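You operate a simulated robot arm through the tools that you are given. There is no shell and no other tool.

You run a simulated robot arm. Do the job below in one go: nothing can be reset, and whatever is moved stays where it is left.

## Task
Change the engine's filter for the kind its plate names, seal oiled first.
Fine: old filter in the scrap tray; dab the new seal on the soak mat; screw it home.

Only the result counts: the job must be done as asked and must still hold three seconds after the hand-in. Knocking over, shifting, dropping, spilling or breaking anything else fails it. A push-on lid holds only when it is set on centred and level and pressed home; a screw cap is set on level and turned clockwise until tight.

## Robot
A 7-joint arm with a two-finger gripper, fixed in place. Base frame: the origin is at the foot of the arm, x ahead of it, y to its left, z up; the work surface is at about z = 820. Lengths are in mm, angles in rad, forces in N, time in s.
With the tool pointing down near the work surface it reaches from about 340 to 720 mm from the base axis. Its first joint turns from -1.152 to 1.152 rad. Payload 2.45 kg.
The tool frame sits at the grasp point between the pads (the TCP): z along the fingers, y along the line on which they close. The tips reach 26 mm beyond it. The gripper opens to 96 mm. The gripper's body begins 69 mm behind the TCP.
Orientation is told as [roll, pitch, yaw] about the base's x, y, z axes, in that order, counted from this pose: with the fingers straight down and closing along the base's y, the tool's x points along the base's -x, its y along +y and its z along -z.

## Interface
- The arm moves only by the tool jog_arm. Its argument "motion" is a list of rows, each a list of 3 entries, a list of its own where there are three numbers: the shift along the tool's x, y, z in mm, then the turn, a rotation vector about the tool's x, y, z in degrees, then the closure, from 0 (fully open) to 1 (shut). In form: [[[x, y, z], [ax, ay, az], hand], ...]. A call has 1 to 20 rows; each row shifts and turns the commanded pose from where the row before left it, along the tool's axes as they then stand. Each row takes 0.2 s and may step no farther than 50 mm and 0.15 rad from the row before; otherwise, or with a gripper value out of range, the whole call is refused. A pose out of reach is approached as far as the arm can. The call stops where the force on the tool passes 40 N (or 10 N more than at its start, if that is more) or the arm is blocked; 0.2 s more then pass. Each finger halts on what it meets, pressing with about 42 N; the grip force reading is that of the motor and also rises with nothing between the fingers. The clock runs only during rows and for 0.2 s after the last one: add rows that do not move to give the fingers time. It gives the time, the measured TCP pose, the force on the tool (base axes), the opening and the grip force at its end, in the units of the frame above (readings bear some noise), with the torque about the TCP (base axes, N m) and any sound that the robot's microphone picked up.
- Cameras (640 x 400 px; columns grow to the right, rows downward): "scene" is fixed at [169, -394, 1424.3]; the picture's right is [0.74, -0.67, 0.00], its down [-0.37, -0.41, -0.83] and it looks along [0.56, 0.62, -0.55] (base axes); focal length 214 px, centre (320, 200). "wrist" rides on the gripper at [82, 3, -98] in the tool frame; the picture's right is [-0.04, 1.00, 0.00], its down [-0.73, -0.03, -0.68] and it looks along [-0.68, -0.03, 0.73] (tool axes); focal length 256 px, centre (320, 200). There is no depth. A picture from a camera that has moved, and an enlarged one, comes with that camera's place and axes in the base frame and with its lens.
- camera(camera): a new picture of that camera. It takes no simulated time.
- close_up(camera, box): a new picture of the part [left, top, right, bottom] of that camera's present view, enlarged. It takes no simulated time.
- close_job(): hands the job in; it is judged then, once.

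Nothing tells you positions but the pictures and the camera data. Unless the task says otherwise, let go and move clear before handing in.

The tools are called after ">>>" by a JSON object that holds its "api" and its "payload". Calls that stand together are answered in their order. jog_arm: Moves the arm, as the interface text tells. Its arguments: {"type":"object","properties":{"motion":{"type":"array"}},"required":["motion"]} The other tools are called the same way: camera (camera) takes a picture; close_up (camera, box) takes an enlarged picture of a part of a camera's view; close_job () hands the job in.

At the start:

```text
clock: 0.0
tool_pos: [320.3, 182.7, 1335.3]
tcp_rot: [0.001, 0.0, -0.001]
ft_force: [0.6, 0.5, 0.0]
ft_torque: [-0.02, 0.02, 0.0]
grip_width: 95.9
finger_force: 0.0
```

scene: 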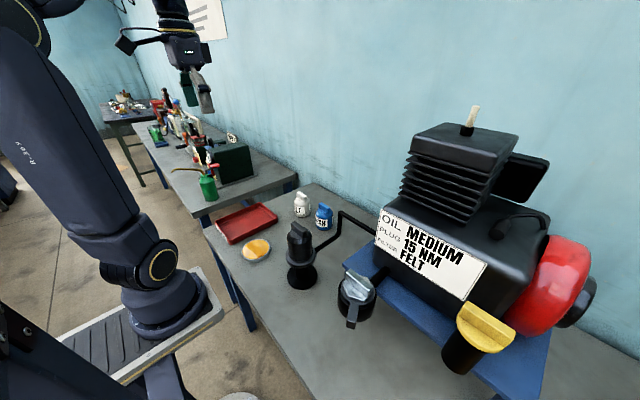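
wrist: 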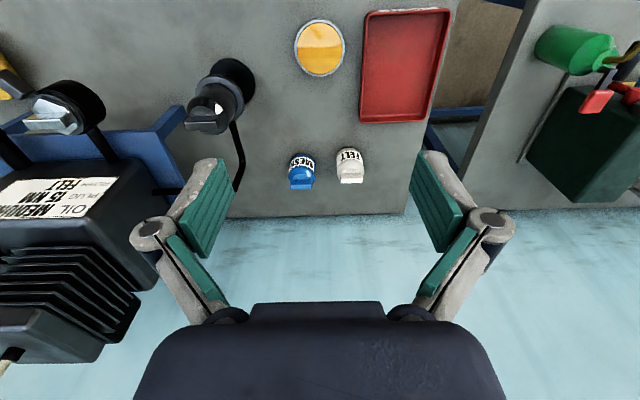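

I see an engine with a plate (oil MEDIUM, plug 15 NM, filter FELT), a red tray, an amber soak mat, two new filters (white "FELT" and a blue one), and black parts near the engine. I'll take close-ups to locate everything first.

>>> {"api": "close_up", "payload": {"camera": "scene", "box": [200, 170, 360, 270]}}

>>> {"api": "close_up", "payload": {"camera": "scene", "box": [270, 200, 430, 300]}}

>>> {"api": "close_up", "payload": {"camera": "scene", "box": [320, 200, 520, 380]}}

>>> {"api": "close_up", "payload": {"camera": "wrist", "box": [160, 40, 320, 140]}}

>>> {"api": "close_up", "payload": {"camera": "wrist", "box": [260, 120, 420, 220]}}

>>> {"api": "close_up", "payload": {"camera": "wrist", "box": [0, 60, 200, 240]}}

```text
4.00 times, centred on (280, 220) of scene
camera zoom: at [169.0, -394.0, 1424.3], right [0.74, -0.67, 0.0], down [-0.37, -0.41, -0.83], along [0.56, 0.62, -0.55], focal length 858 px, centre (480, 120)
```

zoom: 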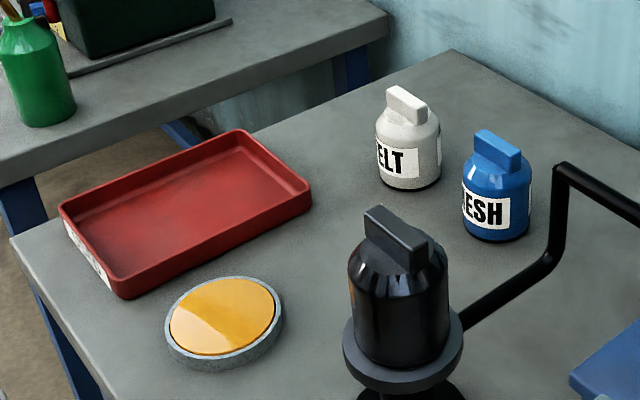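

```text
4.00 times, centred on (350, 250) of scene
camera zoom: at [169.0, -394.0, 1424.3], right [0.74, -0.67, 0.0], down [-0.37, -0.41, -0.83], along [0.56, 0.62, -0.55], focal length 858 px, centre (200, 0)
```

zoom: 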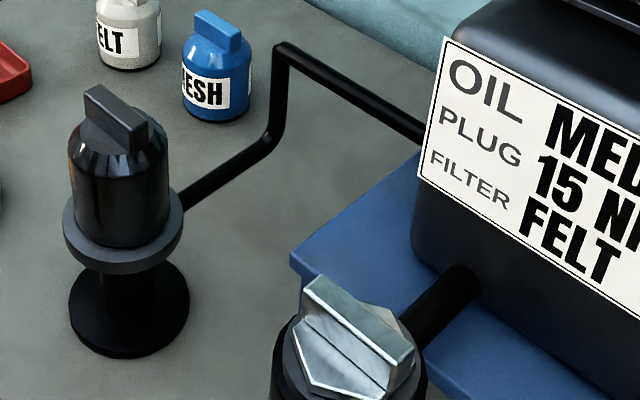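

```text
2.22 times, centred on (420, 290) of scene
camera zoom: at [169.0, -394.0, 1424.3], right [0.74, -0.67, 0.0], down [-0.37, -0.41, -0.83], along [0.56, 0.62, -0.55], focal length 477 px, centre (98, 0)
```

zoom: 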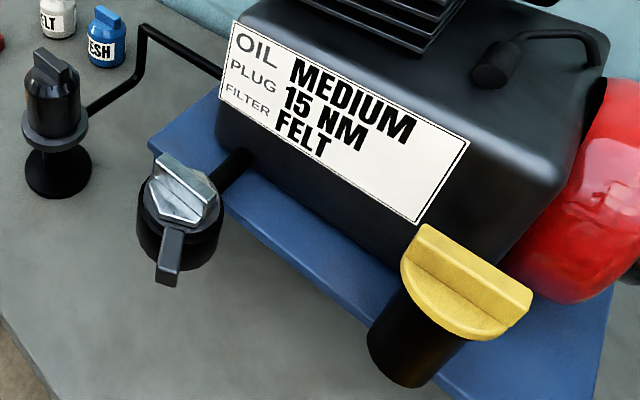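

```text
4.00 times, centred on (240, 90) of wrist
camera zoom: at [238.7, 187.1, 1432.6], right [0.04, 1.0, 0.0], down [0.73, -0.03, 0.68], along [0.68, -0.03, -0.73], focal length 1024 px, centre (640, 640)
```

zoom: 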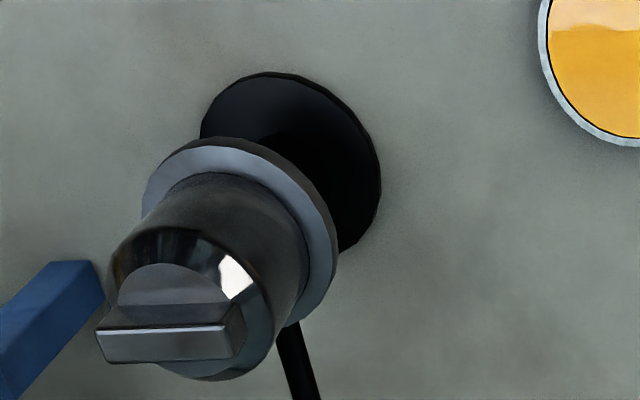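

```text
4.00 times, centred on (340, 170) of wrist
camera zoom: at [238.7, 187.1, 1432.6], right [0.04, 1.0, 0.0], down [0.73, -0.03, 0.68], along [0.68, -0.03, -0.73], focal length 1024 px, centre (240, 320)
```

zoom: 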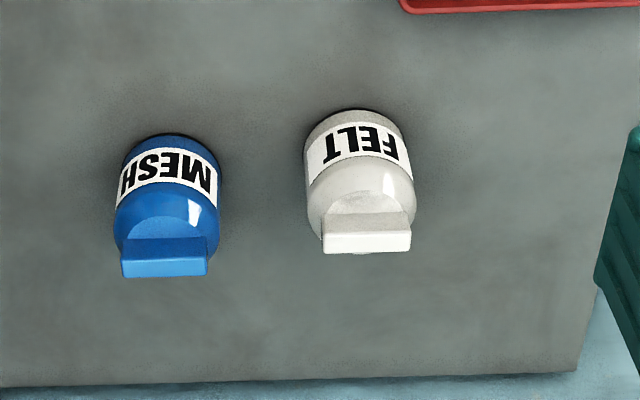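

```text
2.22 times, centred on (100, 150) of wrist
camera zoom: at [238.7, 187.1, 1432.6], right [0.04, 1.0, 0.0], down [0.73, -0.03, 0.68], along [0.68, -0.03, -0.73], focal length 569 px, centre (809, 311)
```

zoom: 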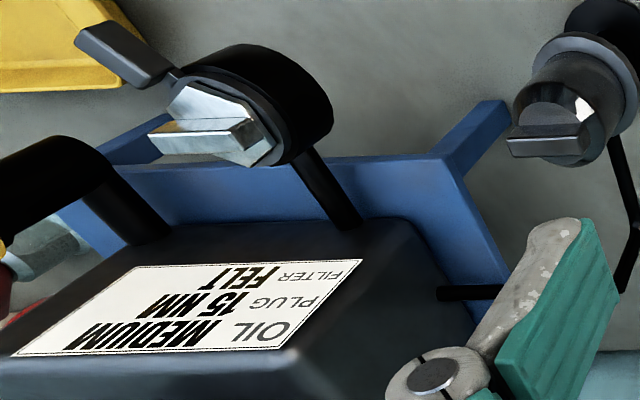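

The plate asks for a FELT filter (the white one); the old filter is the black one on the mount near (428, -20). The mat is near (370, 180) and the red scrap tray near (416, 357). Next I move above the old filter at a safe height, turn the hand so the fingers straddle its tab, and look.

>>> {"api": "jog_arm", "payload": {"motion": [[[-13.5, -25.4, 23], [0, 0, 0], 0], [[-13.5, -25.4, 23], [0, 0, 0], 0], [[-13.5, -25.4, 23], [0, 0, 0], 0], [[-13.5, -25.4, 23], [0, 0, 0], 0], [[-13.5, -25.4, 23], [0, 0, 0], 0], [[-13.5, -25.4, 23], [0, 0, 0], 0], [[-13.5, -25.4, 23], [0, 0, 0], 0], [[-13.5, -25.4, 23], [0, 0, 0], 0], [[0, 0, 0], [0, 0, 0], 0]]}}

>>> {"api": "camera", "payload": {"camera": "wrist"}}

>>> {"api": "camera", "payload": {"camera": "scene"}}

```text
clock: 2.0
tool_pos: [426.6, -21.1, 1151.9]
tcp_rot: [-0.001, 0.0, 0.001]
ft_force: [-0.4, 0.0, -0.1]
ft_torque: [-0.04, 0.01, -0.03]
grip_width: 96.1
finger_force: 0.1
```

```text
taken
camera wrist: at [345.1, -16.6, 1249.3], right [0.04, 1.0, 0.0], down [0.73, -0.03, 0.68], along [0.68, -0.03, -0.73], focal length 256 px, centre (320, 200)
```

wrist: 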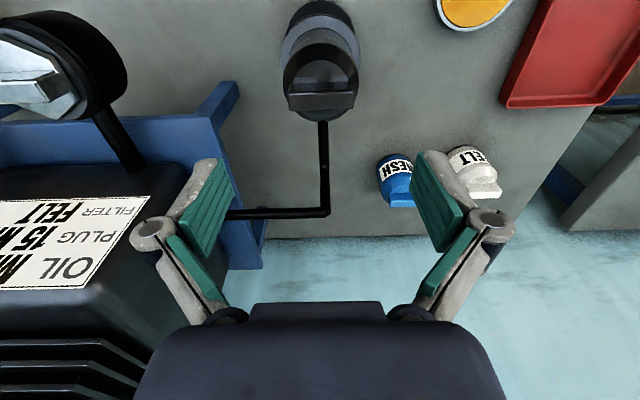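

```text
taken
```

scene: 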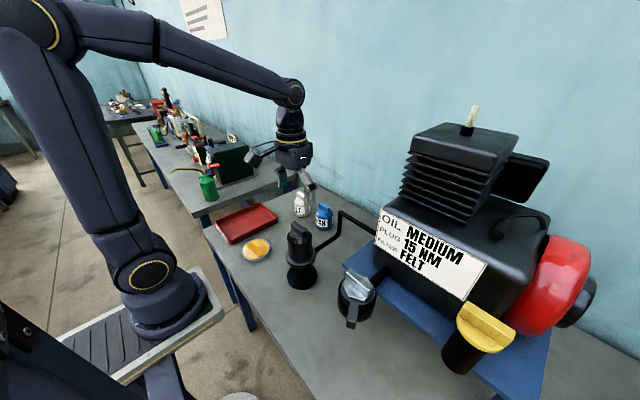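

The hand is now over the mount; the pipe leaves the mount toward +x and then -y into the engine, below the filter. I'll zoom in on the old filter to get the tab's place and size.

>>> {"api": "close_up", "payload": {"camera": "wrist", "box": [240, 0, 400, 100]}}

>>> {"api": "close_up", "payload": {"camera": "scene", "box": [268, 215, 332, 295]}}

```text
4.00 times, centred on (320, 50) of wrist
camera zoom: at [345.1, -16.6, 1249.3], right [0.04, 1.0, 0.0], down [0.73, -0.03, 0.68], along [0.68, -0.03, -0.73], focal length 1024 px, centre (320, 800)
```

zoom: 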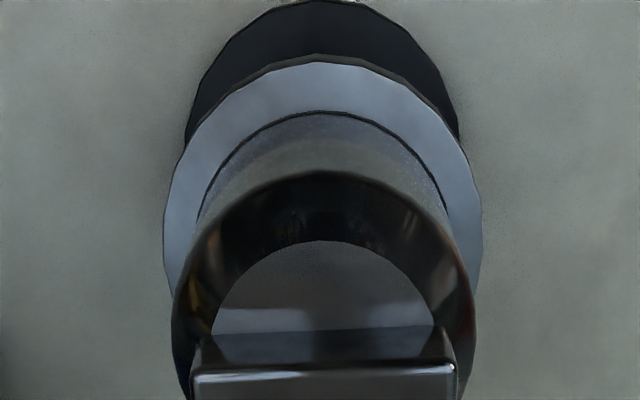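

```text
5.00 times, centred on (300, 255) of scene
camera zoom: at [169.0, -394.0, 1424.3], right [0.74, -0.67, 0.0], down [-0.37, -0.41, -0.83], along [0.56, 0.62, -0.55], focal length 1072 px, centre (420, -75)
```

zoom: 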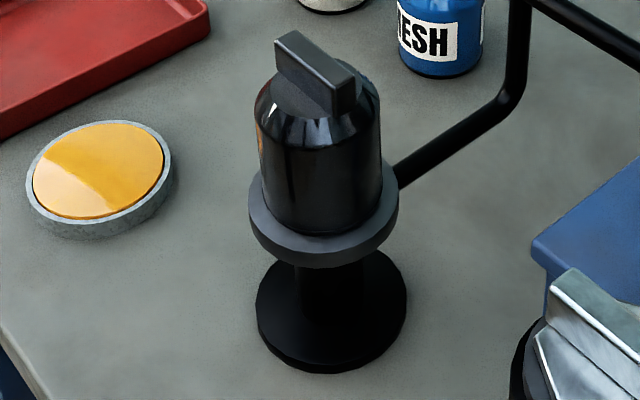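

The old filter's tab measures about 54 long (along y) by 16 thick, top near z ≈ 1037, axis at about (427.5, -19.5). I'll turn the hand by -90° yaw so the fingers close across the tab, staying at this height.

>>> {"api": "jog_arm", "payload": {"motion": [[[0, 0, 0], [0, 0, 7.5], 0], [[0, 0, 0], [0, 0, 7.5], 0], [[0, 0, 0], [0, 0, 7.5], 0], [[0, 0, 0], [0, 0, 7.5], 0], [[0, 0, 0], [0, 0, 7.5], 0], [[0, 0, 0], [0, 0, 7.5], 0], [[0, 0, 0], [0, 0, 7.5], 0], [[0, 0, 0], [0, 0, 7.5], 0], [[0, 0, 0], [0, 0, 7.5], 0], [[0, 0, 0], [0, 0, 7.5], 0], [[0, 0, 0], [0, 0, 7.5], 0], [[0, 0, 0], [0, 0, 7.5], 0], [[0, 0, 0], [0, 0, 0], 0]]}}

>>> {"api": "camera", "payload": {"camera": "wrist"}}

>>> {"api": "camera", "payload": {"camera": "scene"}}

```text
clock: 4.8
tool_pos: [428.2, -20.7, 1149.4]
tcp_rot: [0.0, 0.0, -1.575]
ft_force: [0.5, 0.1, 0.1]
ft_torque: [0.0, 0.01, -0.03]
grip_width: 96.2
finger_force: 0.0
```

```text
taken
camera wrist: at [431.6, 62.0, 1248.6], right [1.0, -0.04, 0.0], down [-0.03, -0.73, 0.68], along [-0.03, -0.68, -0.73], focal length 256 px, centre (320, 200)
```

wrist: 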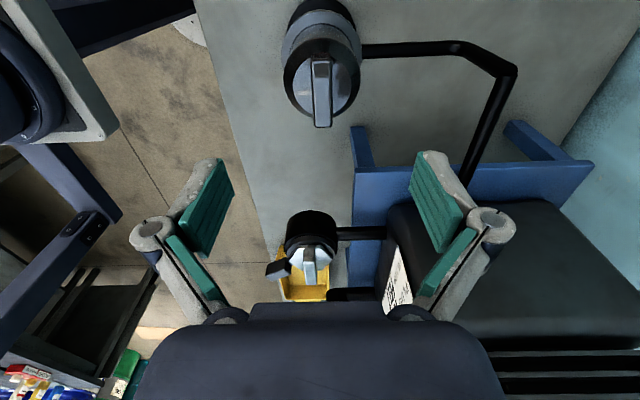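

```text
taken
```

scene: 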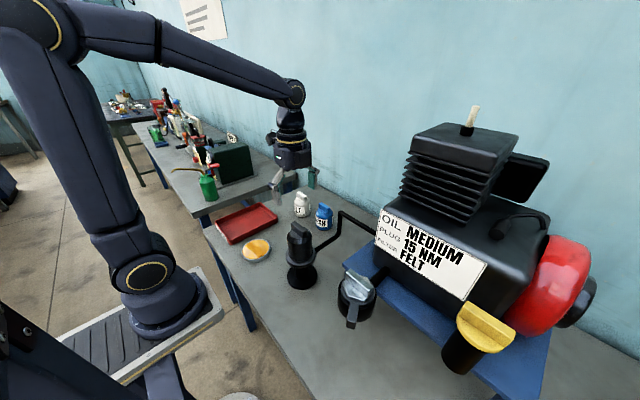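

The turn went through. I'll zoom on the tab to center the fingers on it.

>>> {"api": "close_up", "payload": {"camera": "wrist", "box": [270, 0, 370, 130]}}

```text
3.08 times, centred on (320, 65) of wrist
camera zoom: at [431.6, 62.0, 1248.6], right [1.0, -0.04, 0.0], down [-0.03, -0.73, 0.68], along [-0.03, -0.68, -0.73], focal length 788 px, centre (320, 615)
```

zoom: 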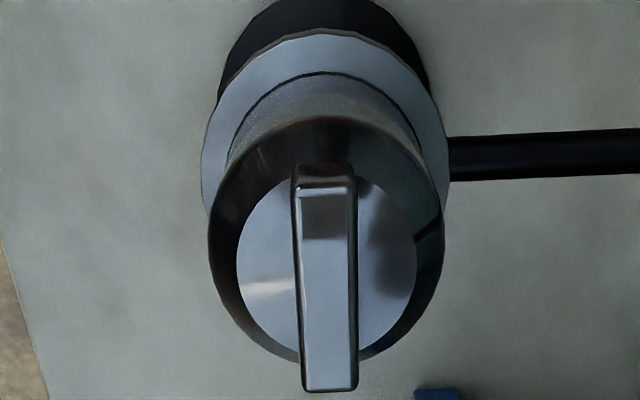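

The tab center works out at about (430, -19.5) with top near z ≈ 1039. I'll come down with open fingers to just above grasp height and check.

>>> {"api": "jog_arm", "payload": {"motion": [[[1, 1.5, 20], [0, 0, 0], 0], [[0, 0, 20], [0, 0, 0], 0], [[0, 0, 20], [0, 0, 0], 0], [[0, 0, 20], [0, 0, 0], 0], [[0, 0, 10], [0, 0, 0], 0], [[0, 0, 0], [0, 0, 0], 0], [[0, 0, 0], [0, 0, 0], 0]]}}

>>> {"api": "camera", "payload": {"camera": "wrist"}}

>>> {"api": "close_up", "payload": {"camera": "scene", "box": [250, 150, 350, 300]}}

```text
clock: 6.4
tool_pos: [429.8, -19.9, 1062.8]
tcp_rot: [-0.001, -0.001, -1.57]
ft_force: [-0.5, 0.4, -0.1]
ft_torque: [-0.01, 0.0, -0.01]
grip_width: 96.2
finger_force: 0.1
```

```text
taken
camera wrist: at [432.5, 62.7, 1158.9], right [1.0, -0.04, 0.0], down [-0.03, -0.73, 0.68], along [-0.03, -0.68, -0.73], focal length 256 px, centre (320, 200)
```

wrist: 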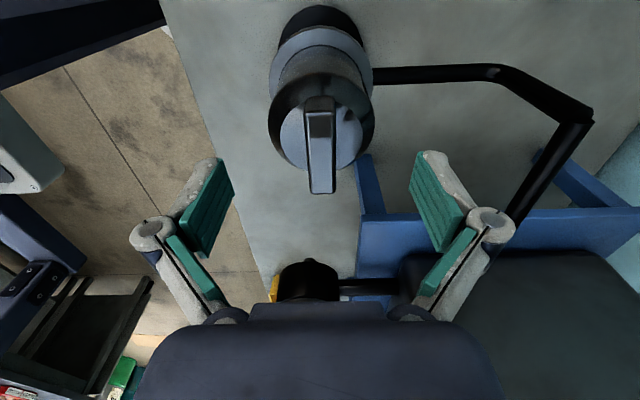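

```text
2.67 times, centred on (300, 225) of scene
camera zoom: at [169.0, -394.0, 1424.3], right [0.74, -0.67, 0.0], down [-0.37, -0.41, -0.83], along [0.56, 0.62, -0.55], focal length 572 px, centre (373, 133)
```

zoom: 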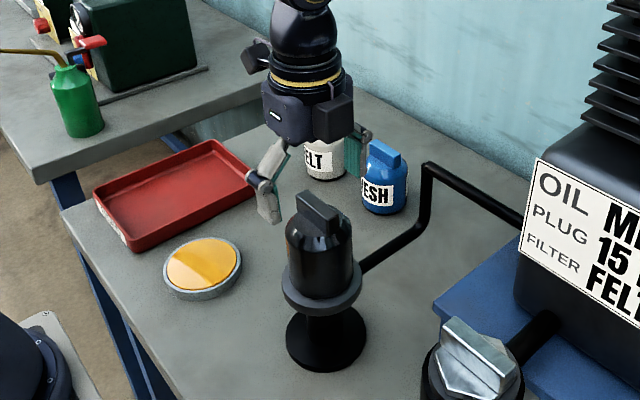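

The fingers straddle the tab well, and x is right. I'll go down about 18 mm and close slowly on the tab.

>>> {"api": "jog_arm", "payload": {"motion": [[[0, 0, 6], [0, 0, 0], 0], [[0, 0, 6], [0, 0, 0], 0], [[0, 0, 6], [0, 0, 0], 0], [[0, 0, 0], [0, 0, 0], 0], [[0, 0, 0], [0, 0, 0], 0.5], [[0, 0, 0], [0, 0, 0], 0.7], [[0, 0, 0], [0, 0, 0], 0.75], [[0, 0, 0], [0, 0, 0], 0.78]]}}

>>> {"api": "camera", "payload": {"camera": "wrist"}}

>>> {"api": "close_up", "payload": {"camera": "scene", "box": [260, 180, 340, 260]}}

```text
clock: 8.2
tool_pos: [428.6, -19.6, 1044.4]
tcp_rot: [0.002, 0.001, -1.571]
ft_force: [0.4, -0.1, 0.3]
ft_torque: [0.0, -0.01, -0.02]
grip_width: 20.8
finger_force: 0.0
```

```text
taken
camera wrist: at [432.5, 62.5, 1141.2], right [1.0, -0.04, 0.0], down [-0.03, -0.73, 0.68], along [-0.03, -0.68, -0.73], focal length 256 px, centre (320, 200)
```

wrist: 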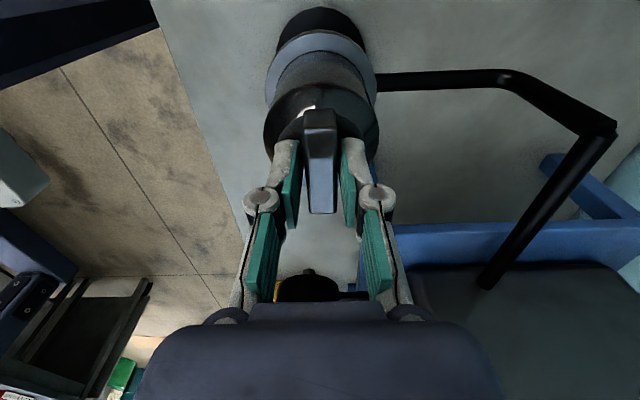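

```text
5.00 times, centred on (300, 220) of scene
camera zoom: at [169.0, -394.0, 1424.3], right [0.74, -0.67, 0.0], down [-0.37, -0.41, -0.83], along [0.56, 0.62, -0.55], focal length 1072 px, centre (420, 100)
```

zoom: 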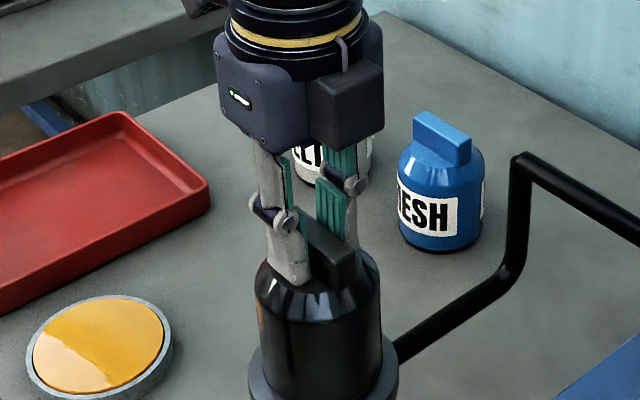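

The fingers flank the tab with no contact force. I close fully on it.

>>> {"api": "jog_arm", "payload": {"motion": [[[0, 0, 0], [0, 0, 0], 0.85], [[0, 0, 0], [0, 0, 0], 1], [[0, 0, 0], [0, 0, 0], 1], [[0, 0, 0], [0, 0, 0], 1]]}}

>>> {"api": "camera", "payload": {"camera": "wrist"}}

```text
clock: 9.2
tool_pos: [430.9, -20.4, 1043.5]
tcp_rot: [0.003, 0.0, -1.57]
ft_force: [6.8, -0.1, 1.1]
ft_torque: [0.02, -0.2, 0.01]
grip_width: 16.5
finger_force: 42.1
```

```text
taken
camera wrist: at [433.1, 62.5, 1141.3], right [1.0, -0.04, 0.0], down [-0.03, -0.73, 0.68], along [-0.03, -0.68, -0.73], focal length 256 px, centre (320, 200)
```

wrist: 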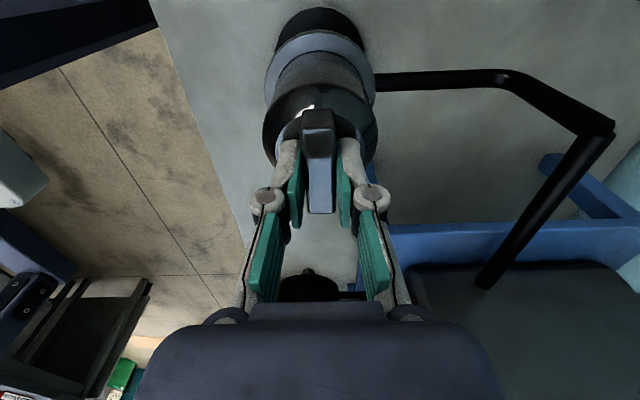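

Tab gripped at 16.5 mm width with a small 6.8 N side load, so my axis is about 0.6 mm off in x. I correct that, then start turning counter-clockwise gently to feel the torque.

>>> {"api": "jog_arm", "payload": {"motion": [[[0, 0.6, 0], [0, 0, 0], 1], [[0, 0, 0], [0, 0, -4], 1], [[0, 0, 0], [0, 0, -4], 1]]}}

```text
clock: 10.0
tool_pos: [431.0, -20.8, 1043.5]
tcp_rot: [0.0, 0.0, -1.432]
ft_force: [3.8, -1.6, 3.6]
ft_torque: [-0.01, -0.09, -0.01]
grip_width: 16.5
finger_force: 42.1
```

It turns with almost no torque, and the upward push suggests it is rising on its thread. I keep turning counter-clockwise in moderate steps and watch the vertical force.

>>> {"api": "jog_arm", "payload": {"motion": [[[0, 0, 0], [0, 0, -8], 1], [[0, 0, 0], [0, 0, -8], 1], [[0, 0, 0], [0, 0, -8], 1], [[0, 0, 0], [0, 0, -8], 1]]}}

>>> {"api": "close_up", "payload": {"camera": "scene", "box": [260, 200, 340, 300]}}

```text
clock: 11.0
tool_pos: [429.6, -19.9, 1043.9]
tcp_rot: [0.002, 0.0, -0.871]
ft_force: [-6.0, -4.5, 32.3]
ft_torque: [0.27, 0.43, -0.04]
grip_width: 16.0
finger_force: 42.2
```

```text
4.00 times, centred on (300, 250) of scene
camera zoom: at [168.4, -394.1, 1424.4], right [0.74, -0.67, 0.0], down [-0.37, -0.41, -0.83], along [0.56, 0.62, -0.55], focal length 858 px, centre (400, 0)
```

zoom: 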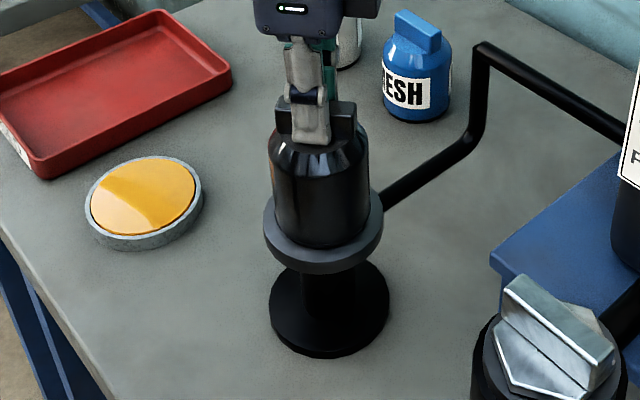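

The upward force grew to 32 N, so the filter is climbing and I need to rise with it. I lift 1.5 mm without turning to see how stiff this is.

>>> {"api": "jog_arm", "payload": {"motion": [[[0, 0, -1.0], [0, 0, 0], 1], [[0, 0, 0], [0, 0, 0], 1]]}}

```text
clock: 11.6
tool_pos: [428.4, -19.9, 1043.3]
tcp_rot: [0.002, -0.001, -0.872]
ft_force: [-0.4, -3.7, 22.7]
ft_torque: [-0.14, 0.0, -0.05]
grip_width: 16.3
finger_force: 41.9
```

Stiffness is about 10 N/mm, so the thread climbs roughly 0.08 mm per degree. I take out the rest of the load and continue turning while rising to match.

>>> {"api": "jog_arm", "payload": {"motion": [[[0, 0, -2.0], [0, 0, 0], 1], [[0, 0, -0.6], [0, 0, -8], 1], [[0, 0, -0.6], [0, 0, -8], 1]]}}

```text
clock: 12.4
tool_pos: [430.0, -20.6, 1046.0]
tcp_rot: [-0.002, 0.001, -0.59]
ft_force: [9.9, -9.3, -28.7]
ft_torque: [-0.75, -1.07, 0.01]
grip_width: 16.3
finger_force: 42.5
```

Now it pulls down at 28.7 N, so I over-lifted and the pitch is finer than thought. I go back down 1.5 mm and read again.

>>> {"api": "jog_arm", "payload": {"motion": [[[0, 0, 1.2], [0, 0, 0], 1], [[0, 0, 0], [0, 0, 0], 1]]}}

>>> {"api": "close_up", "payload": {"camera": "scene", "box": [260, 200, 340, 300]}}

>>> {"api": "camera", "payload": {"camera": "wrist"}}

```text
clock: 13.0
tool_pos: [429.8, -19.9, 1044.9]
tcp_rot: [-0.001, 0.001, -0.594]
ft_force: [5.0, -9.5, -15.5]
ft_torque: [-0.14, 0.1, 0.02]
grip_width: 16.6
finger_force: 41.9
```

```text
4.00 times, centred on (300, 250) of scene
camera zoom: at [169.4, -394.3, 1424.2], right [0.74, -0.67, 0.0], down [-0.37, -0.41, -0.83], along [0.56, 0.62, -0.55], focal length 858 px, centre (400, 0)
```

zoom: 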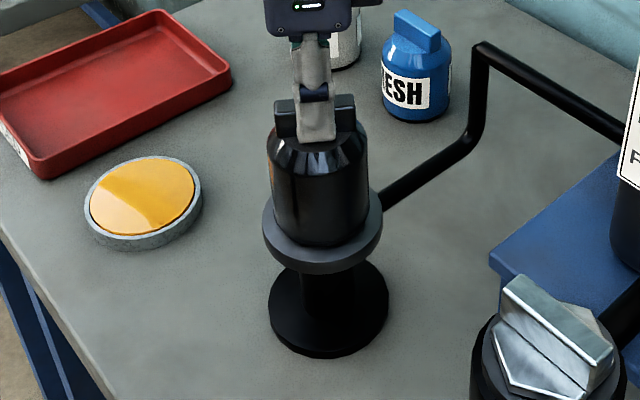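

```text
taken
camera wrist: at [364.4, 29.3, 1143.3], right [0.59, 0.81, 0.0], down [0.59, -0.44, 0.68], along [0.55, -0.4, -0.74], focal length 256 px, centre (320, 200)
```

wrist: 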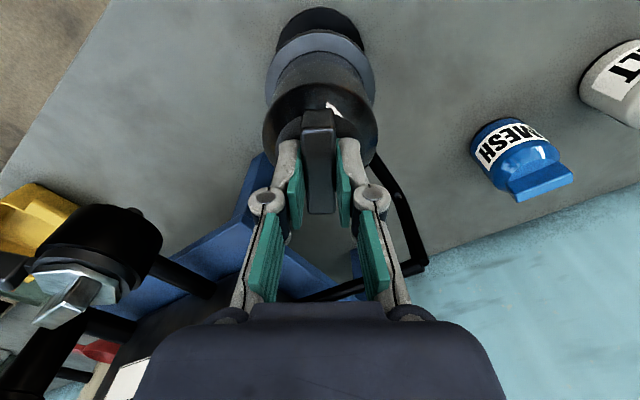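

The filter is turning with the hand and hardly rising (about a 4 mm pitch). I relax the rest and continue turning with a small rise.

>>> {"api": "jog_arm", "payload": {"motion": [[[0, 0, 1.2], [0, 0, 0], 1], [[0, 0, -0.1], [0, 0, -8], 1], [[0, 0, -0.1], [0, 0, -8], 1], [[0, 0, -0.1], [0, 0, -8], 1]]}}

```text
clock: 14.0
tool_pos: [430.3, -20.5, 1046.0]
tcp_rot: [0.0, -0.001, -0.174]
ft_force: [2.8, -9.1, -3.8]
ft_torque: [-0.11, 0.58, 0.01]
grip_width: 16.4
finger_force: 41.7
```

Steady now; a small side force says my axis is about 0.8 mm too far in +y, so I shift it and keep turning.

>>> {"api": "jog_arm", "payload": {"motion": [[[-0.3, -0.7, -0.08], [0, 0, -8], 1], [[0, 0, -0.08], [0, 0, -8], 1], [[0, 0, -0.08], [0, 0, -8], 1], [[0, 0, -0.08], [0, 0, -8], 1], [[0, 0, -0.08], [0, 0, -8], 1], [[0, 0, -0.08], [0, 0, -8], 1], [[0, 0, -0.08], [0, 0, -8], 1], [[0, 0, -0.08], [0, 0, -8], 1]]}}

```text
clock: 15.8
tool_pos: [430.5, -21.1, 1047.3]
tcp_rot: [0.001, 0.001, 0.946]
ft_force: [-9.1, 0.7, 14.8]
ft_torque: [-0.02, 0.28, -0.04]
grip_width: 16.4
finger_force: 41.7
```

Upward load came back to 15 N, so I rise a bit more, recenter in x, and keep turning with a slightly larger rise per step.

>>> {"api": "jog_arm", "payload": {"motion": [[[0.45, 0.65, -1.3], [0, 0, 0], 1], [[0, 0, -0.2], [0, 0, -8], 1], [[0, 0, -0.2], [0, 0, -8], 1], [[0, 0, -0.2], [0, 0, -8], 1], [[0, 0, -0.2], [0, 0, -8], 1]]}}

>>> {"api": "close_up", "payload": {"camera": "scene", "box": [260, 200, 340, 300]}}

```text
clock: 17.0
tool_pos: [430.2, -21.2, 1047.1]
tcp_rot: [-0.001, 0.003, 1.502]
ft_force: [3.4, 1.3, -6.0]
ft_torque: [0.2, -0.06, 0.0]
grip_width: 16.3
finger_force: 42.5
```

```text
4.00 times, centred on (300, 250) of scene
camera zoom: at [169.2, -394.0, 1424.3], right [0.74, -0.67, 0.0], down [-0.37, -0.41, -0.83], along [0.56, 0.62, -0.55], focal length 858 px, centre (400, 0)
```

zoom: 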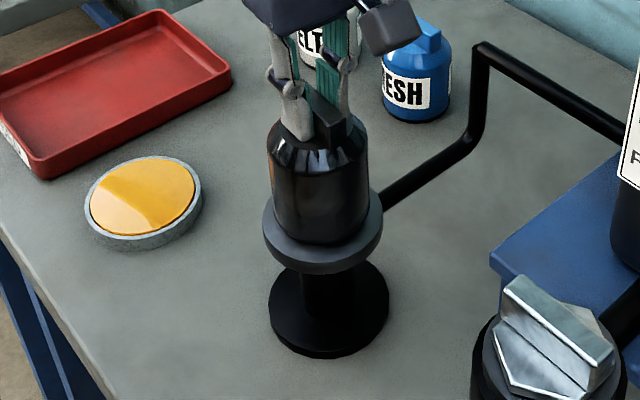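

Turned about 176° so far with light loads. I continue past +90° yaw as far as the wrist allows.

>>> {"api": "jog_arm", "payload": {"motion": [[[0, 0, -0.1], [0, 0, -8], 1], [[0, 0, -0.1], [0, 0, -8], 1], [[0, 0, -0.1], [0, 0, -8], 1], [[0, 0, -0.1], [0, 0, -8], 1], [[0, 0, -0.1], [0, 0, -8], 1]]}}

```text
clock: 18.2
tool_pos: [430.2, -20.2, 1049.1]
tcp_rot: [-0.002, -0.001, 2.2]
ft_force: [0.5, 0.6, -2.4]
ft_torque: [0.0, 0.04, 0.02]
grip_width: 16.3
finger_force: 41.9
```

Still smooth at about 216° turned. A few more steps, then I test whether it is free.

>>> {"api": "jog_arm", "payload": {"motion": [[[0, 0, -0.1], [0, 0, -8], 1], [[0, 0, -0.1], [0, 0, -8], 1], [[0, 0, -0.1], [0, 0, -8], 1]]}}

>>> {"api": "close_up", "payload": {"camera": "scene", "box": [270, 220, 330, 280]}}

```text
clock: 19.0
tool_pos: [430.0, -22.1, 1048.3]
tcp_rot: [0.001, 0.0, 2.62]
ft_force: [1.1, 0.1, -2.4]
ft_torque: [0.01, 0.01, 0.05]
grip_width: 16.1
finger_force: 41.9
```

```text
6.67 times, centred on (300, 250) of scene
camera zoom: at [169.0, -394.0, 1424.3], right [0.74, -0.67, 0.0], down [-0.37, -0.41, -0.83], along [0.56, 0.62, -0.55], focal length 1430 px, centre (453, -133)
```

zoom: 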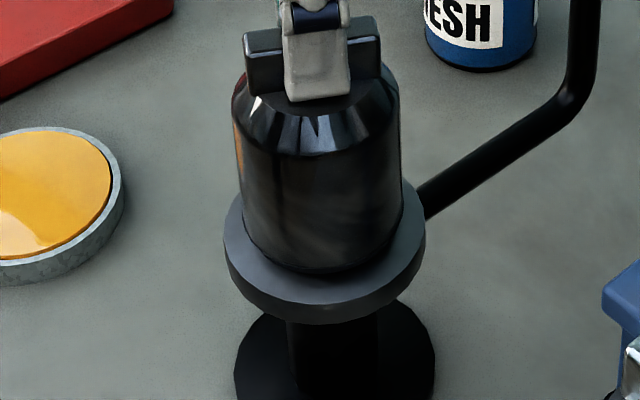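

The load has held at -2.4 N, which could just be the weight of a freed filter. I lift 2 mm to test.

>>> {"api": "jog_arm", "payload": {"motion": [[[0, 0, -1], [0, 0, 0], 1], [[0, 0, -1], [0, 0, 0], 1]]}}

```text
clock: 19.6
tool_pos: [431.1, -20.9, 1052.0]
tcp_rot: [-0.001, 0.0, 2.617]
ft_force: [-0.3, -0.7, -2.6]
ft_torque: [0.02, -0.01, 0.0]
grip_width: 16.5
finger_force: 42.3
```

It is free: force stayed at its 2.6 N weight. I lift it straight up and look.

>>> {"api": "jog_arm", "payload": {"motion": [[[0, 0, -5], [0, 0, 0], 1], [[0, 0, -10], [0, 0, 0], 1], [[0, 0, -20], [0, 0, 0], 1], [[0, 0, -25], [0, 0, 0], 1], [[0, 0, -30], [0, 0, 0], 1], [[0, 0, 0], [0, 0, 0], 1]]}}

>>> {"api": "camera", "payload": {"camera": "scene"}}

>>> {"api": "close_up", "payload": {"camera": "scene", "box": [250, 160, 350, 300]}}

>>> {"api": "camera", "payload": {"camera": "wrist"}}

```text
clock: 21.0
tool_pos: [429.9, -20.5, 1143.0]
tcp_rot: [0.0, -0.001, 2.618]
ft_force: [-0.4, -0.5, 0.5]
ft_torque: [-0.03, 0.01, 0.0]
grip_width: 0.0
finger_force: 28.9
```

```text
taken
```

scene: 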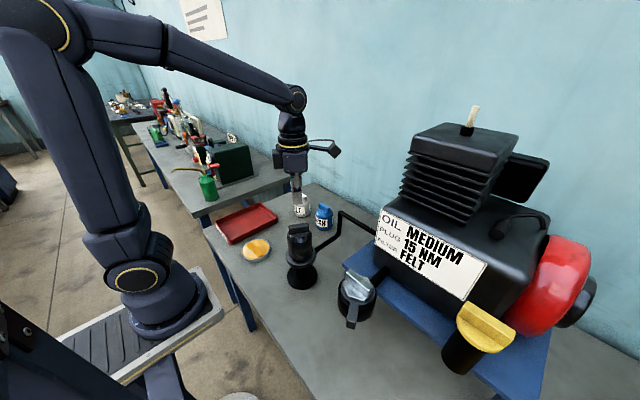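

```text
2.86 times, centred on (300, 230) of scene
camera zoom: at [169.0, -394.0, 1424.3], right [0.74, -0.67, 0.0], down [-0.37, -0.41, -0.83], along [0.56, 0.62, -0.55], focal length 613 px, centre (377, 114)
```

zoom: 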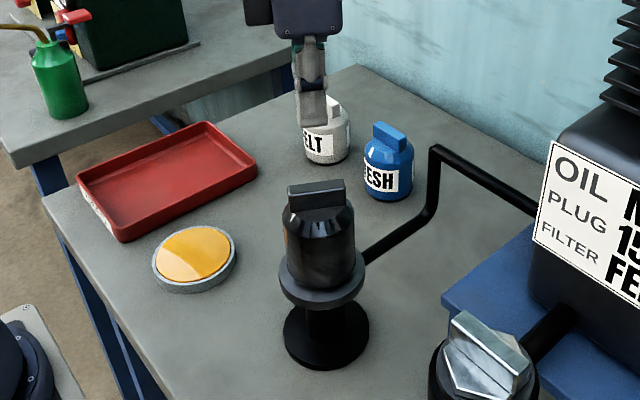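

```text
taken
camera wrist: at [499.3, -63.7, 1239.0], right [-0.53, -0.84, 0.0], down [-0.62, 0.39, 0.68], along [-0.57, 0.36, -0.73], focal length 256 px, centre (320, 200)
```

wrist: 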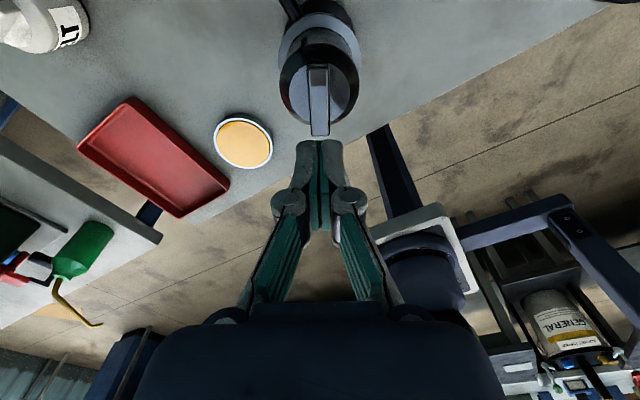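

The fingers slipped off the tab during the lift and the filter is still standing on the mount, turned but not removed. I'll look closely to see whether it has risen off the flange.

>>> {"api": "close_up", "payload": {"camera": "scene", "box": [270, 215, 330, 275]}}

>>> {"api": "close_up", "payload": {"camera": "wrist", "box": [260, 0, 380, 150]}}

```text
6.67 times, centred on (300, 245) of scene
camera zoom: at [169.0, -394.0, 1424.3], right [0.74, -0.67, 0.0], down [-0.37, -0.41, -0.83], along [0.56, 0.62, -0.55], focal length 1430 px, centre (453, -100)
```

zoom: 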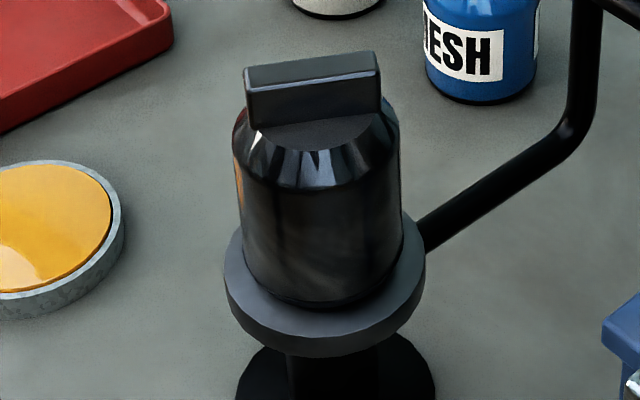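

```text
2.67 times, centred on (320, 75) of wrist
camera zoom: at [499.3, -63.7, 1239.0], right [-0.53, -0.84, 0.0], down [-0.62, 0.39, 0.68], along [-0.57, 0.36, -0.73], focal length 683 px, centre (320, 533)
```

zoom: 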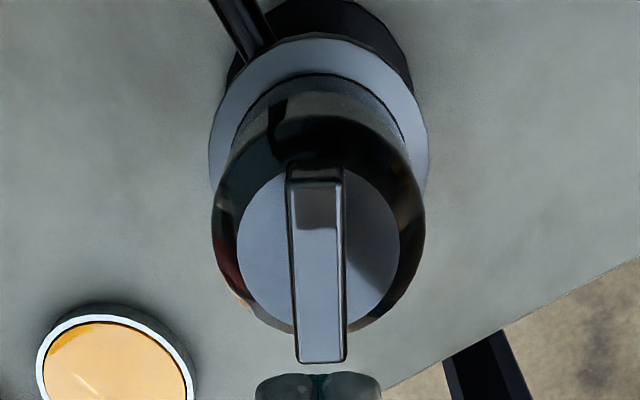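

The filter has risen about 3 mm and isn't clearly off its thread. I'll open, come back down on the tab in the same orientation, re-grip lower, and test the lift in small steps.

>>> {"api": "jog_arm", "payload": {"motion": [[[0, 0, 0], [0, 0, 0], 0.3], [[0, 0, 0], [0, 0, 0], 0.3], [[0, 0, 30], [0, 0, 0], 0.3], [[0, 0, 30], [0, 0, 0], 0.3], [[0, 0, 20], [0, 0, 0], 0.3], [[0, 0, 8], [0, 0, 0], 0.3], [[0, 0, 6], [0, 0, 0], 0.3], [[0, 0, 0], [0, 0, 0], 0.6], [[0, 0, 0], [0, 0, 0], 0.8], [[0, 0, 0], [0, 0, 0], 1], [[0, 0, 0], [0, 0, 0], 1], [[0, 0, 0], [0, 0, 0], 1], [[0, 0, 0], [0, 0, 0], 1], [[0, 0, 0], [0, 0, 0], 1]]}}

>>> {"api": "camera", "payload": {"camera": "wrist"}}

>>> {"api": "close_up", "payload": {"camera": "scene", "box": [270, 215, 330, 275]}}

```text
clock: 24.0
tool_pos: [430.5, -20.9, 1047.0]
tcp_rot: [0.002, 0.0, 2.617]
ft_force: [3.2, 6.8, 0.1]
ft_torque: [0.19, -0.07, -0.04]
grip_width: 16.3
finger_force: 42.5
```

```text
taken
camera wrist: at [499.4, -63.2, 1144.1], right [-0.53, -0.85, 0.0], down [-0.62, 0.39, 0.68], along [-0.57, 0.36, -0.73], focal length 256 px, centre (320, 200)
```

wrist: 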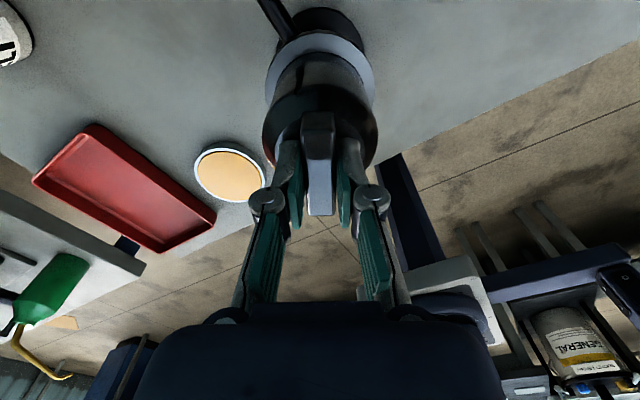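

```text
6.67 times, centred on (300, 245) of scene
camera zoom: at [169.1, -393.8, 1424.4], right [0.74, -0.67, 0.0], down [-0.37, -0.41, -0.83], along [0.56, 0.62, -0.55], focal length 1430 px, centre (453, -100)
```

zoom: 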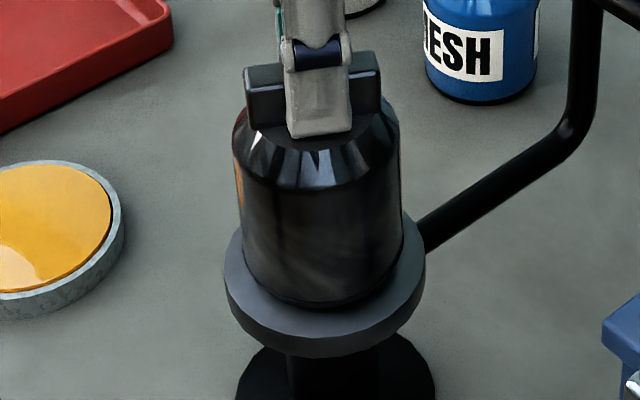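

Re-gripped; the 7 N side load shows the filter is still laterally held. I test with a 1.5 mm lift.

>>> {"api": "jog_arm", "payload": {"motion": [[[0, 0, -1.5], [0, 0, 0], 1], [[0, 0, 0], [0, 0, 0], 1]]}}

```text
clock: 24.6
tool_pos: [430.2, -21.0, 1047.5]
tcp_rot: [-0.001, -0.002, 2.618]
ft_force: [9.3, 6.6, -25.8]
ft_torque: [-0.15, -0.81, 0.0]
grip_width: 16.4
finger_force: 42.5
```

Still threaded: 26 N for 1.5 mm. I hold a moment to see whether the grip creeps, then relax it.

>>> {"api": "jog_arm", "payload": {"motion": [[[0, 0, 0], [0, 0, 0], 1], [[0, 0, 0], [0, 0, 0], 1], [[0, 0, 0], [0, 0, 0], 1], [[0, 0, 0], [0, 0, 0], 1]]}}

```text
clock: 25.8
tool_pos: [430.4, -19.9, 1046.3]
tcp_rot: [-0.001, -0.004, 2.617]
ft_force: [6.1, 0.6, -11.5]
ft_torque: [0.17, -0.02, -0.03]
grip_width: 16.3
finger_force: 42.2
stopped in row 4: the force on the tool passed its limit at 40 N (the readings are from after the stop); the commanded pose is now the measured one
```

The arm slowly builds up force when blocked, so I should keep loads near zero and just continue unscrewing. I open fully, rise a little, and turn the hand back 180° to regrip the tab.

>>> {"api": "jog_arm", "payload": {"motion": [[[0, 0, 0], [0, 0, 0], 0], [[0, 0, 0], [0, 0, 0], 0], [[0, 0, 0], [0, 0, 0], 0], [[0, 0, 0], [0, 0, 0], 0], [[0, 0, 0], [0, 0, 0], 0], [[0, 0, -12], [0, 0, 0], 0], [[0, 0, 0], [0, 0, 8.5], 0], [[0, 0, 0], [0, 0, 8.5], 0], [[0, 0, 0], [0, 0, 8.5], 0], [[0, 0, 0], [0, 0, 8.5], 0], [[0, 0, 0], [0, 0, 8.5], 0], [[0, 0, 0], [0, 0, 8.5], 0], [[0, 0, 0], [0, 0, 8.5], 0], [[0, 0, 0], [0, 0, 8.5], 0], [[0, 0, 0], [0, 0, 8.5], 0], [[0, 0, 0], [0, 0, 8.5], 0], [[0, 0, 0], [0, 0, 8.5], 0]]}}

>>> {"api": "jog_arm", "payload": {"motion": [[[0, 0, 0], [0, 0, 8.5], 0], [[0, 0, 0], [0, 0, 8.5], 0], [[0, 0, 0], [0, 0, 8.5], 0], [[0, 0, 0], [0, 0, 8.5], 0], [[0, 0, 0], [0, 0, 8.5], 0], [[0, 0, 0], [0, 0, 8.5], 0], [[0, 0, 0], [0, 0, 8.5], 0], [[0, 0, 0], [0, 0, 8.5], 0], [[0, 0, 0], [0, 0, 8.5], 0], [[0, 0, 0], [0, 0, 8.5], 0], [[0, 0, 0], [0, 0, 1.5], 0], [[0, 0, 0], [0, 0, 0], 0], [[0, 0, 0], [0, 0, 0], 0]]}}

>>> {"api": "camera", "payload": {"camera": "wrist"}}

>>> {"api": "close_up", "payload": {"camera": "wrist", "box": [250, 0, 390, 200]}}

```text
clock: 29.4
tool_pos: [429.1, -20.4, 1061.2]
tcp_rot: [0.002, 0.0, 0.983]
ft_force: [0.0, -0.4, 0.3]
ft_torque: [0.02, -0.03, 0.03]
grip_width: 96.2
finger_force: 0.0
```

```text
clock: 32.2
tool_pos: [430.5, -21.9, 1060.7]
tcp_rot: [0.0, 0.002, -0.525]
ft_force: [-0.2, -0.3, -0.7]
ft_torque: [0.01, -0.02, -0.02]
grip_width: 96.0
finger_force: 0.0
```

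```text
taken
camera wrist: at [360.8, 24.1, 1157.5], right [0.54, 0.84, 0.0], down [0.62, -0.39, 0.68], along [0.57, -0.36, -0.73], focal length 256 px, centre (320, 200)
```

wrist: 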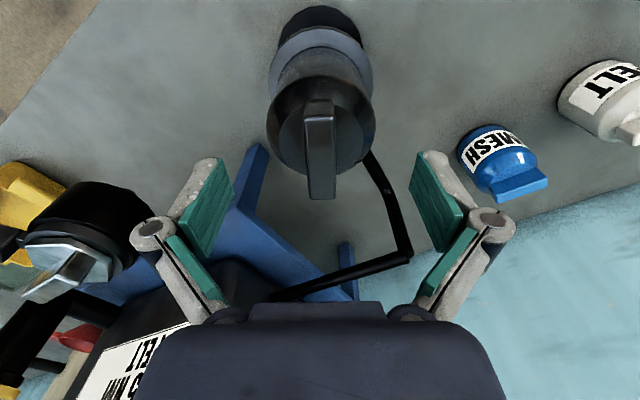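

```text
2.00 times, centred on (320, 100) of wrist
camera zoom: at [360.8, 24.1, 1157.5], right [0.54, 0.84, 0.0], down [0.62, -0.39, 0.68], along [0.57, -0.36, -0.73], focal length 512 px, centre (320, 400)
```

zoom: 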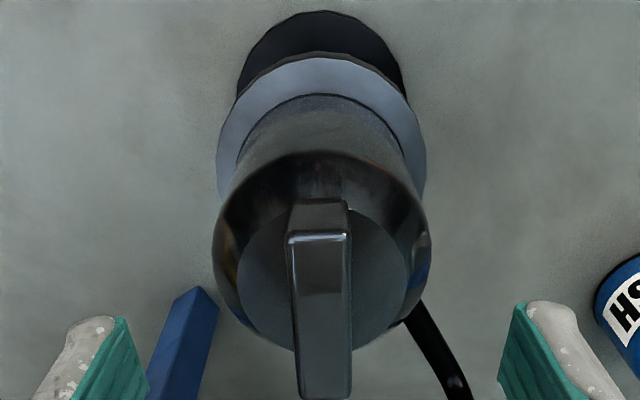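

Aligned again with the tab centered. I go down, grip, and resume unscrewing with about 0.1 mm rise per step, checking forces.

>>> {"api": "jog_arm", "payload": {"motion": [[[0, 0, 6], [0, 0, 0], 0.2], [[0, 0, 6], [0, 0, 0], 0.4], [[0, 0, 0], [0, 0, 0], 0.6], [[0, 0, 0], [0, 0, 0], 0.8], [[0, 0, 0], [0, 0, 0], 1], [[0, 0, 0], [0, 0, 0], 1], [[0, 0, 0], [0, 0, 0], 1], [[0, 0, 0], [0, 0, 0], 1]]}}

>>> {"api": "jog_arm", "payload": {"motion": [[[0, 0, -0.1], [0, 0, -8], 1], [[0, 0, -0.1], [0, 0, -8], 1], [[0, 0, -0.1], [0, 0, -8], 1]]}}

>>> {"api": "close_up", "payload": {"camera": "scene", "box": [270, 215, 330, 275]}}

```text
clock: 34.0
tool_pos: [430.2, -19.9, 1048.3]
tcp_rot: [0.002, 0.002, -0.525]
ft_force: [2.8, 4.8, 0.2]
ft_torque: [0.09, -0.03, 0.0]
grip_width: 16.4
finger_force: 42.1
```

```text
clock: 34.8
tool_pos: [430.1, -21.4, 1048.6]
tcp_rot: [0.002, -0.002, -0.111]
ft_force: [14.5, 8.8, -2.2]
ft_torque: [0.28, -0.27, -2.4]
grip_width: 26.1
finger_force: 41.6
```

```text
6.67 times, centred on (300, 245) of scene
camera zoom: at [169.5, -393.8, 1424.3], right [0.74, -0.67, 0.0], down [-0.37, -0.41, -0.83], along [0.56, 0.62, -0.55], focal length 1430 px, centre (453, -100)
```

zoom: 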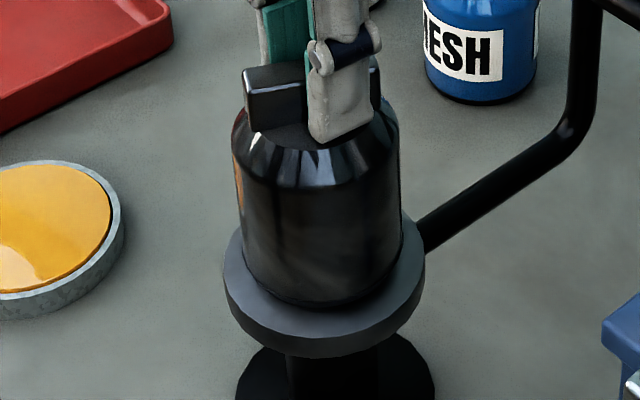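

The filter now resists: the fingers were pried to 26 mm with 2.4 N·m and it did not turn further counter-clockwise. I turn back to the tab's orientation to unload it before trying anything else.

>>> {"api": "jog_arm", "payload": {"motion": [[[0, 0, 0.1], [0, 0, 8], 1], [[0, 0, 0.1], [0, 0, 8], 1], [[0, 0, 0.1], [0, 0, 8], 1], [[0, 0, 0], [0, 0, 0], 1]]}}

>>> {"api": "close_up", "payload": {"camera": "scene", "box": [270, 215, 330, 275]}}

>>> {"api": "close_up", "payload": {"camera": "wrist", "box": [250, 0, 390, 230]}}

```text
clock: 35.8
tool_pos: [428.1, -19.6, 1047.6]
tcp_rot: [-0.001, 0.005, -0.527]
ft_force: [-5.3, 11.5, 6.2]
ft_torque: [0.49, 0.54, -0.04]
grip_width: 16.5
finger_force: 42.4
```

```text
6.67 times, centred on (300, 245) of scene
camera zoom: at [168.8, -393.7, 1424.5], right [0.74, -0.67, 0.0], down [-0.37, -0.41, -0.83], along [0.56, 0.62, -0.55], focal length 1430 px, centre (453, -100)
```

zoom: 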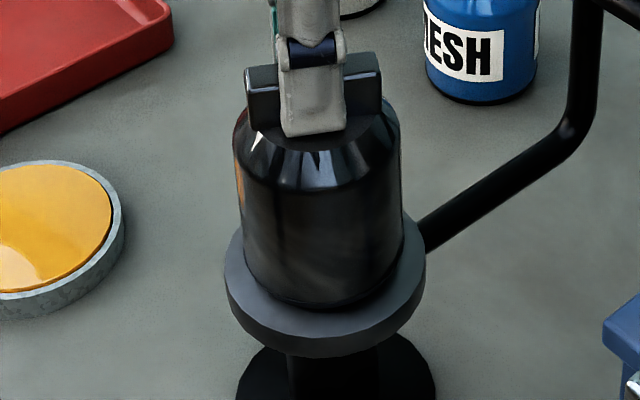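

```text
1.74 times, centred on (320, 115) of wrist
camera zoom: at [360.0, 25.3, 1145.6], right [0.54, 0.84, 0.0], down [0.62, -0.39, 0.68], along [0.57, -0.36, -0.74], focal length 445 px, centre (320, 348)
```

zoom: 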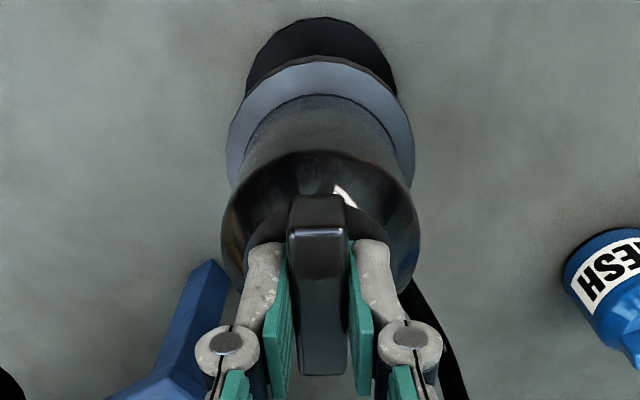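

Back in line with the tab, unloaded in torque. I test a small clockwise turn to learn whether it's seized or just at a thread limit.

>>> {"api": "jog_arm", "payload": {"motion": [[[0, 0, 0], [0, 0, 4], 1], [[0, 0, 0], [0, 0, 4], 1]]}}

```text
clock: 36.4
tool_pos: [428.2, -19.9, 1048.7]
tcp_rot: [-0.001, 0.005, -0.665]
ft_force: [-12.7, 13.7, 1.8]
ft_torque: [0.41, 0.44, 0.0]
grip_width: 16.3
finger_force: 42.2
```

Clockwise turns freely, so it is at a counter-clockwise thread stop rather than seized; likely it dropped back on the thread when the fingers slipped. I'll reopen and regrip to clear the side load, checking the tab's angle.

>>> {"api": "jog_arm", "payload": {"motion": [[[0, 0, 0], [0, 0, 0], 0.5], [[0, 0, 0], [0, 0, 0], 0.5], [[0, 0.4, 0], [0, 0, 0], 0.5], [[0, 0, 0], [0, 0, 0], 0.5]]}}

>>> {"api": "close_up", "payload": {"camera": "wrist", "box": [250, 0, 390, 230]}}

>>> {"api": "close_up", "payload": {"camera": "scene", "box": [270, 215, 330, 275]}}

```text
clock: 37.4
tool_pos: [431.2, -19.1, 1046.7]
tcp_rot: [0.0, 0.003, -0.665]
ft_force: [0.4, 0.5, 1.3]
ft_torque: [-0.02, 0.0, 0.05]
grip_width: 47.9
finger_force: 0.1
```

```text
1.74 times, centred on (320, 115) of wrist
camera zoom: at [368.4, 34.1, 1145.5], right [0.65, 0.76, 0.0], down [0.56, -0.48, 0.68], along [0.52, -0.44, -0.73], focal length 445 px, centre (320, 348)
```

zoom: 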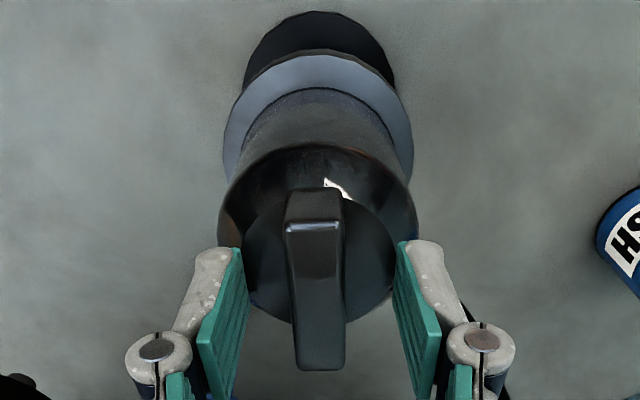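

```text
6.67 times, centred on (300, 245) of scene
camera zoom: at [169.0, -394.0, 1424.3], right [0.74, -0.67, 0.0], down [-0.37, -0.41, -0.83], along [0.56, 0.62, -0.55], focal length 1430 px, centre (453, -100)
```

zoom: 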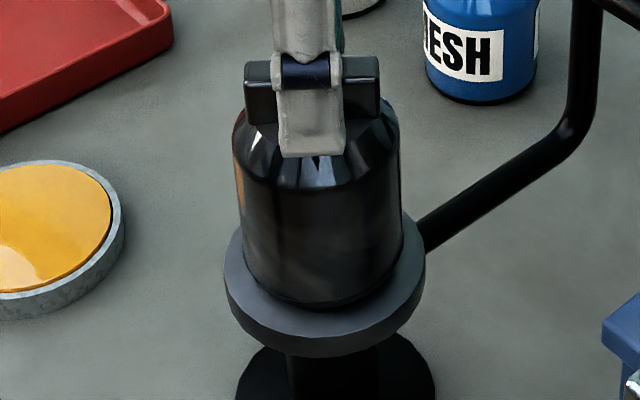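

The tab follows the hand. I grip again, turn clockwise a bit more, then counter-clockwise back toward the old stop, reading forces.

>>> {"api": "jog_arm", "payload": {"motion": [[[0, 0, 0], [0, 0, 0], 0.7], [[0, 0, 0], [0, 0, 0], 0.85], [[0, 0, 0], [0, 0, 0], 1], [[0, 0, 0], [0, 0, 0], 1], [[0, 0, 0], [0, 0, 0], 1]]}}

>>> {"api": "jog_arm", "payload": {"motion": [[[0, 0, 0], [0, 0, 6], 1], [[0, 0, 0], [0, 0, 6], 1], [[0, 0, 0], [0, 0, 6], 1], [[0, 0, 0], [0, 0, 6], 1]]}}

>>> {"api": "jog_arm", "payload": {"motion": [[[0, 0, 0], [0, 0, -6], 1], [[0, 0, 0], [0, 0, -6], 1], [[0, 0, 0], [0, 0, -6], 1], [[0, 0, 0], [0, 0, -6], 1]]}}

```text
clock: 38.6
tool_pos: [431.2, -20.0, 1047.9]
tcp_rot: [-0.001, 0.001, -0.666]
ft_force: [-3.4, -5.6, 0.4]
ft_torque: [-0.15, 0.09, 0.0]
grip_width: 16.1
finger_force: 41.9
```

```text
clock: 39.6
tool_pos: [429.6, -20.9, 1049.6]
tcp_rot: [-0.002, 0.001, -1.084]
ft_force: [2.5, -4.4, -2.1]
ft_torque: [-0.07, -0.04, 0.01]
grip_width: 16.3
finger_force: 42.4
```

```text
clock: 40.6
tool_pos: [430.4, -20.6, 1047.3]
tcp_rot: [0.001, 0.002, -0.661]
ft_force: [3.0, -2.7, 1.0]
ft_torque: [-0.24, -0.36, 0.0]
grip_width: 16.4
finger_force: 42.4
```

Both directions move freely here. Now I creep counter-clockwise past the old stop in small steps.

>>> {"api": "jog_arm", "payload": {"motion": [[[0, 0, 0], [0, 0, -4], 1], [[0, 0, 0], [0, 0, -4], 1], [[0, 0, 0], [0, 0, -4], 1]]}}

```text
clock: 41.4
tool_pos: [430.7, -20.4, 1048.1]
tcp_rot: [0.0, 0.004, -0.452]
ft_force: [0.4, -0.6, -1.3]
ft_torque: [-0.02, 0.01, -0.03]
grip_width: 16.4
finger_force: 42.3
```

It passed the old stop and all forces dropped to near zero, so it may be free now. I keep turning counter-clockwise while lifting gently.

>>> {"api": "jog_arm", "payload": {"motion": [[[0, 0, -0.5], [0, 0, -4], 1], [[0, 0, -0.5], [0, 0, -4], 1]]}}

```text
clock: 42.0
tool_pos: [430.9, -20.9, 1049.7]
tcp_rot: [-0.001, 0.001, -0.314]
ft_force: [0.6, -0.6, 0.5]
ft_torque: [0.01, -0.01, 0.01]
grip_width: 16.4
finger_force: 41.9
```

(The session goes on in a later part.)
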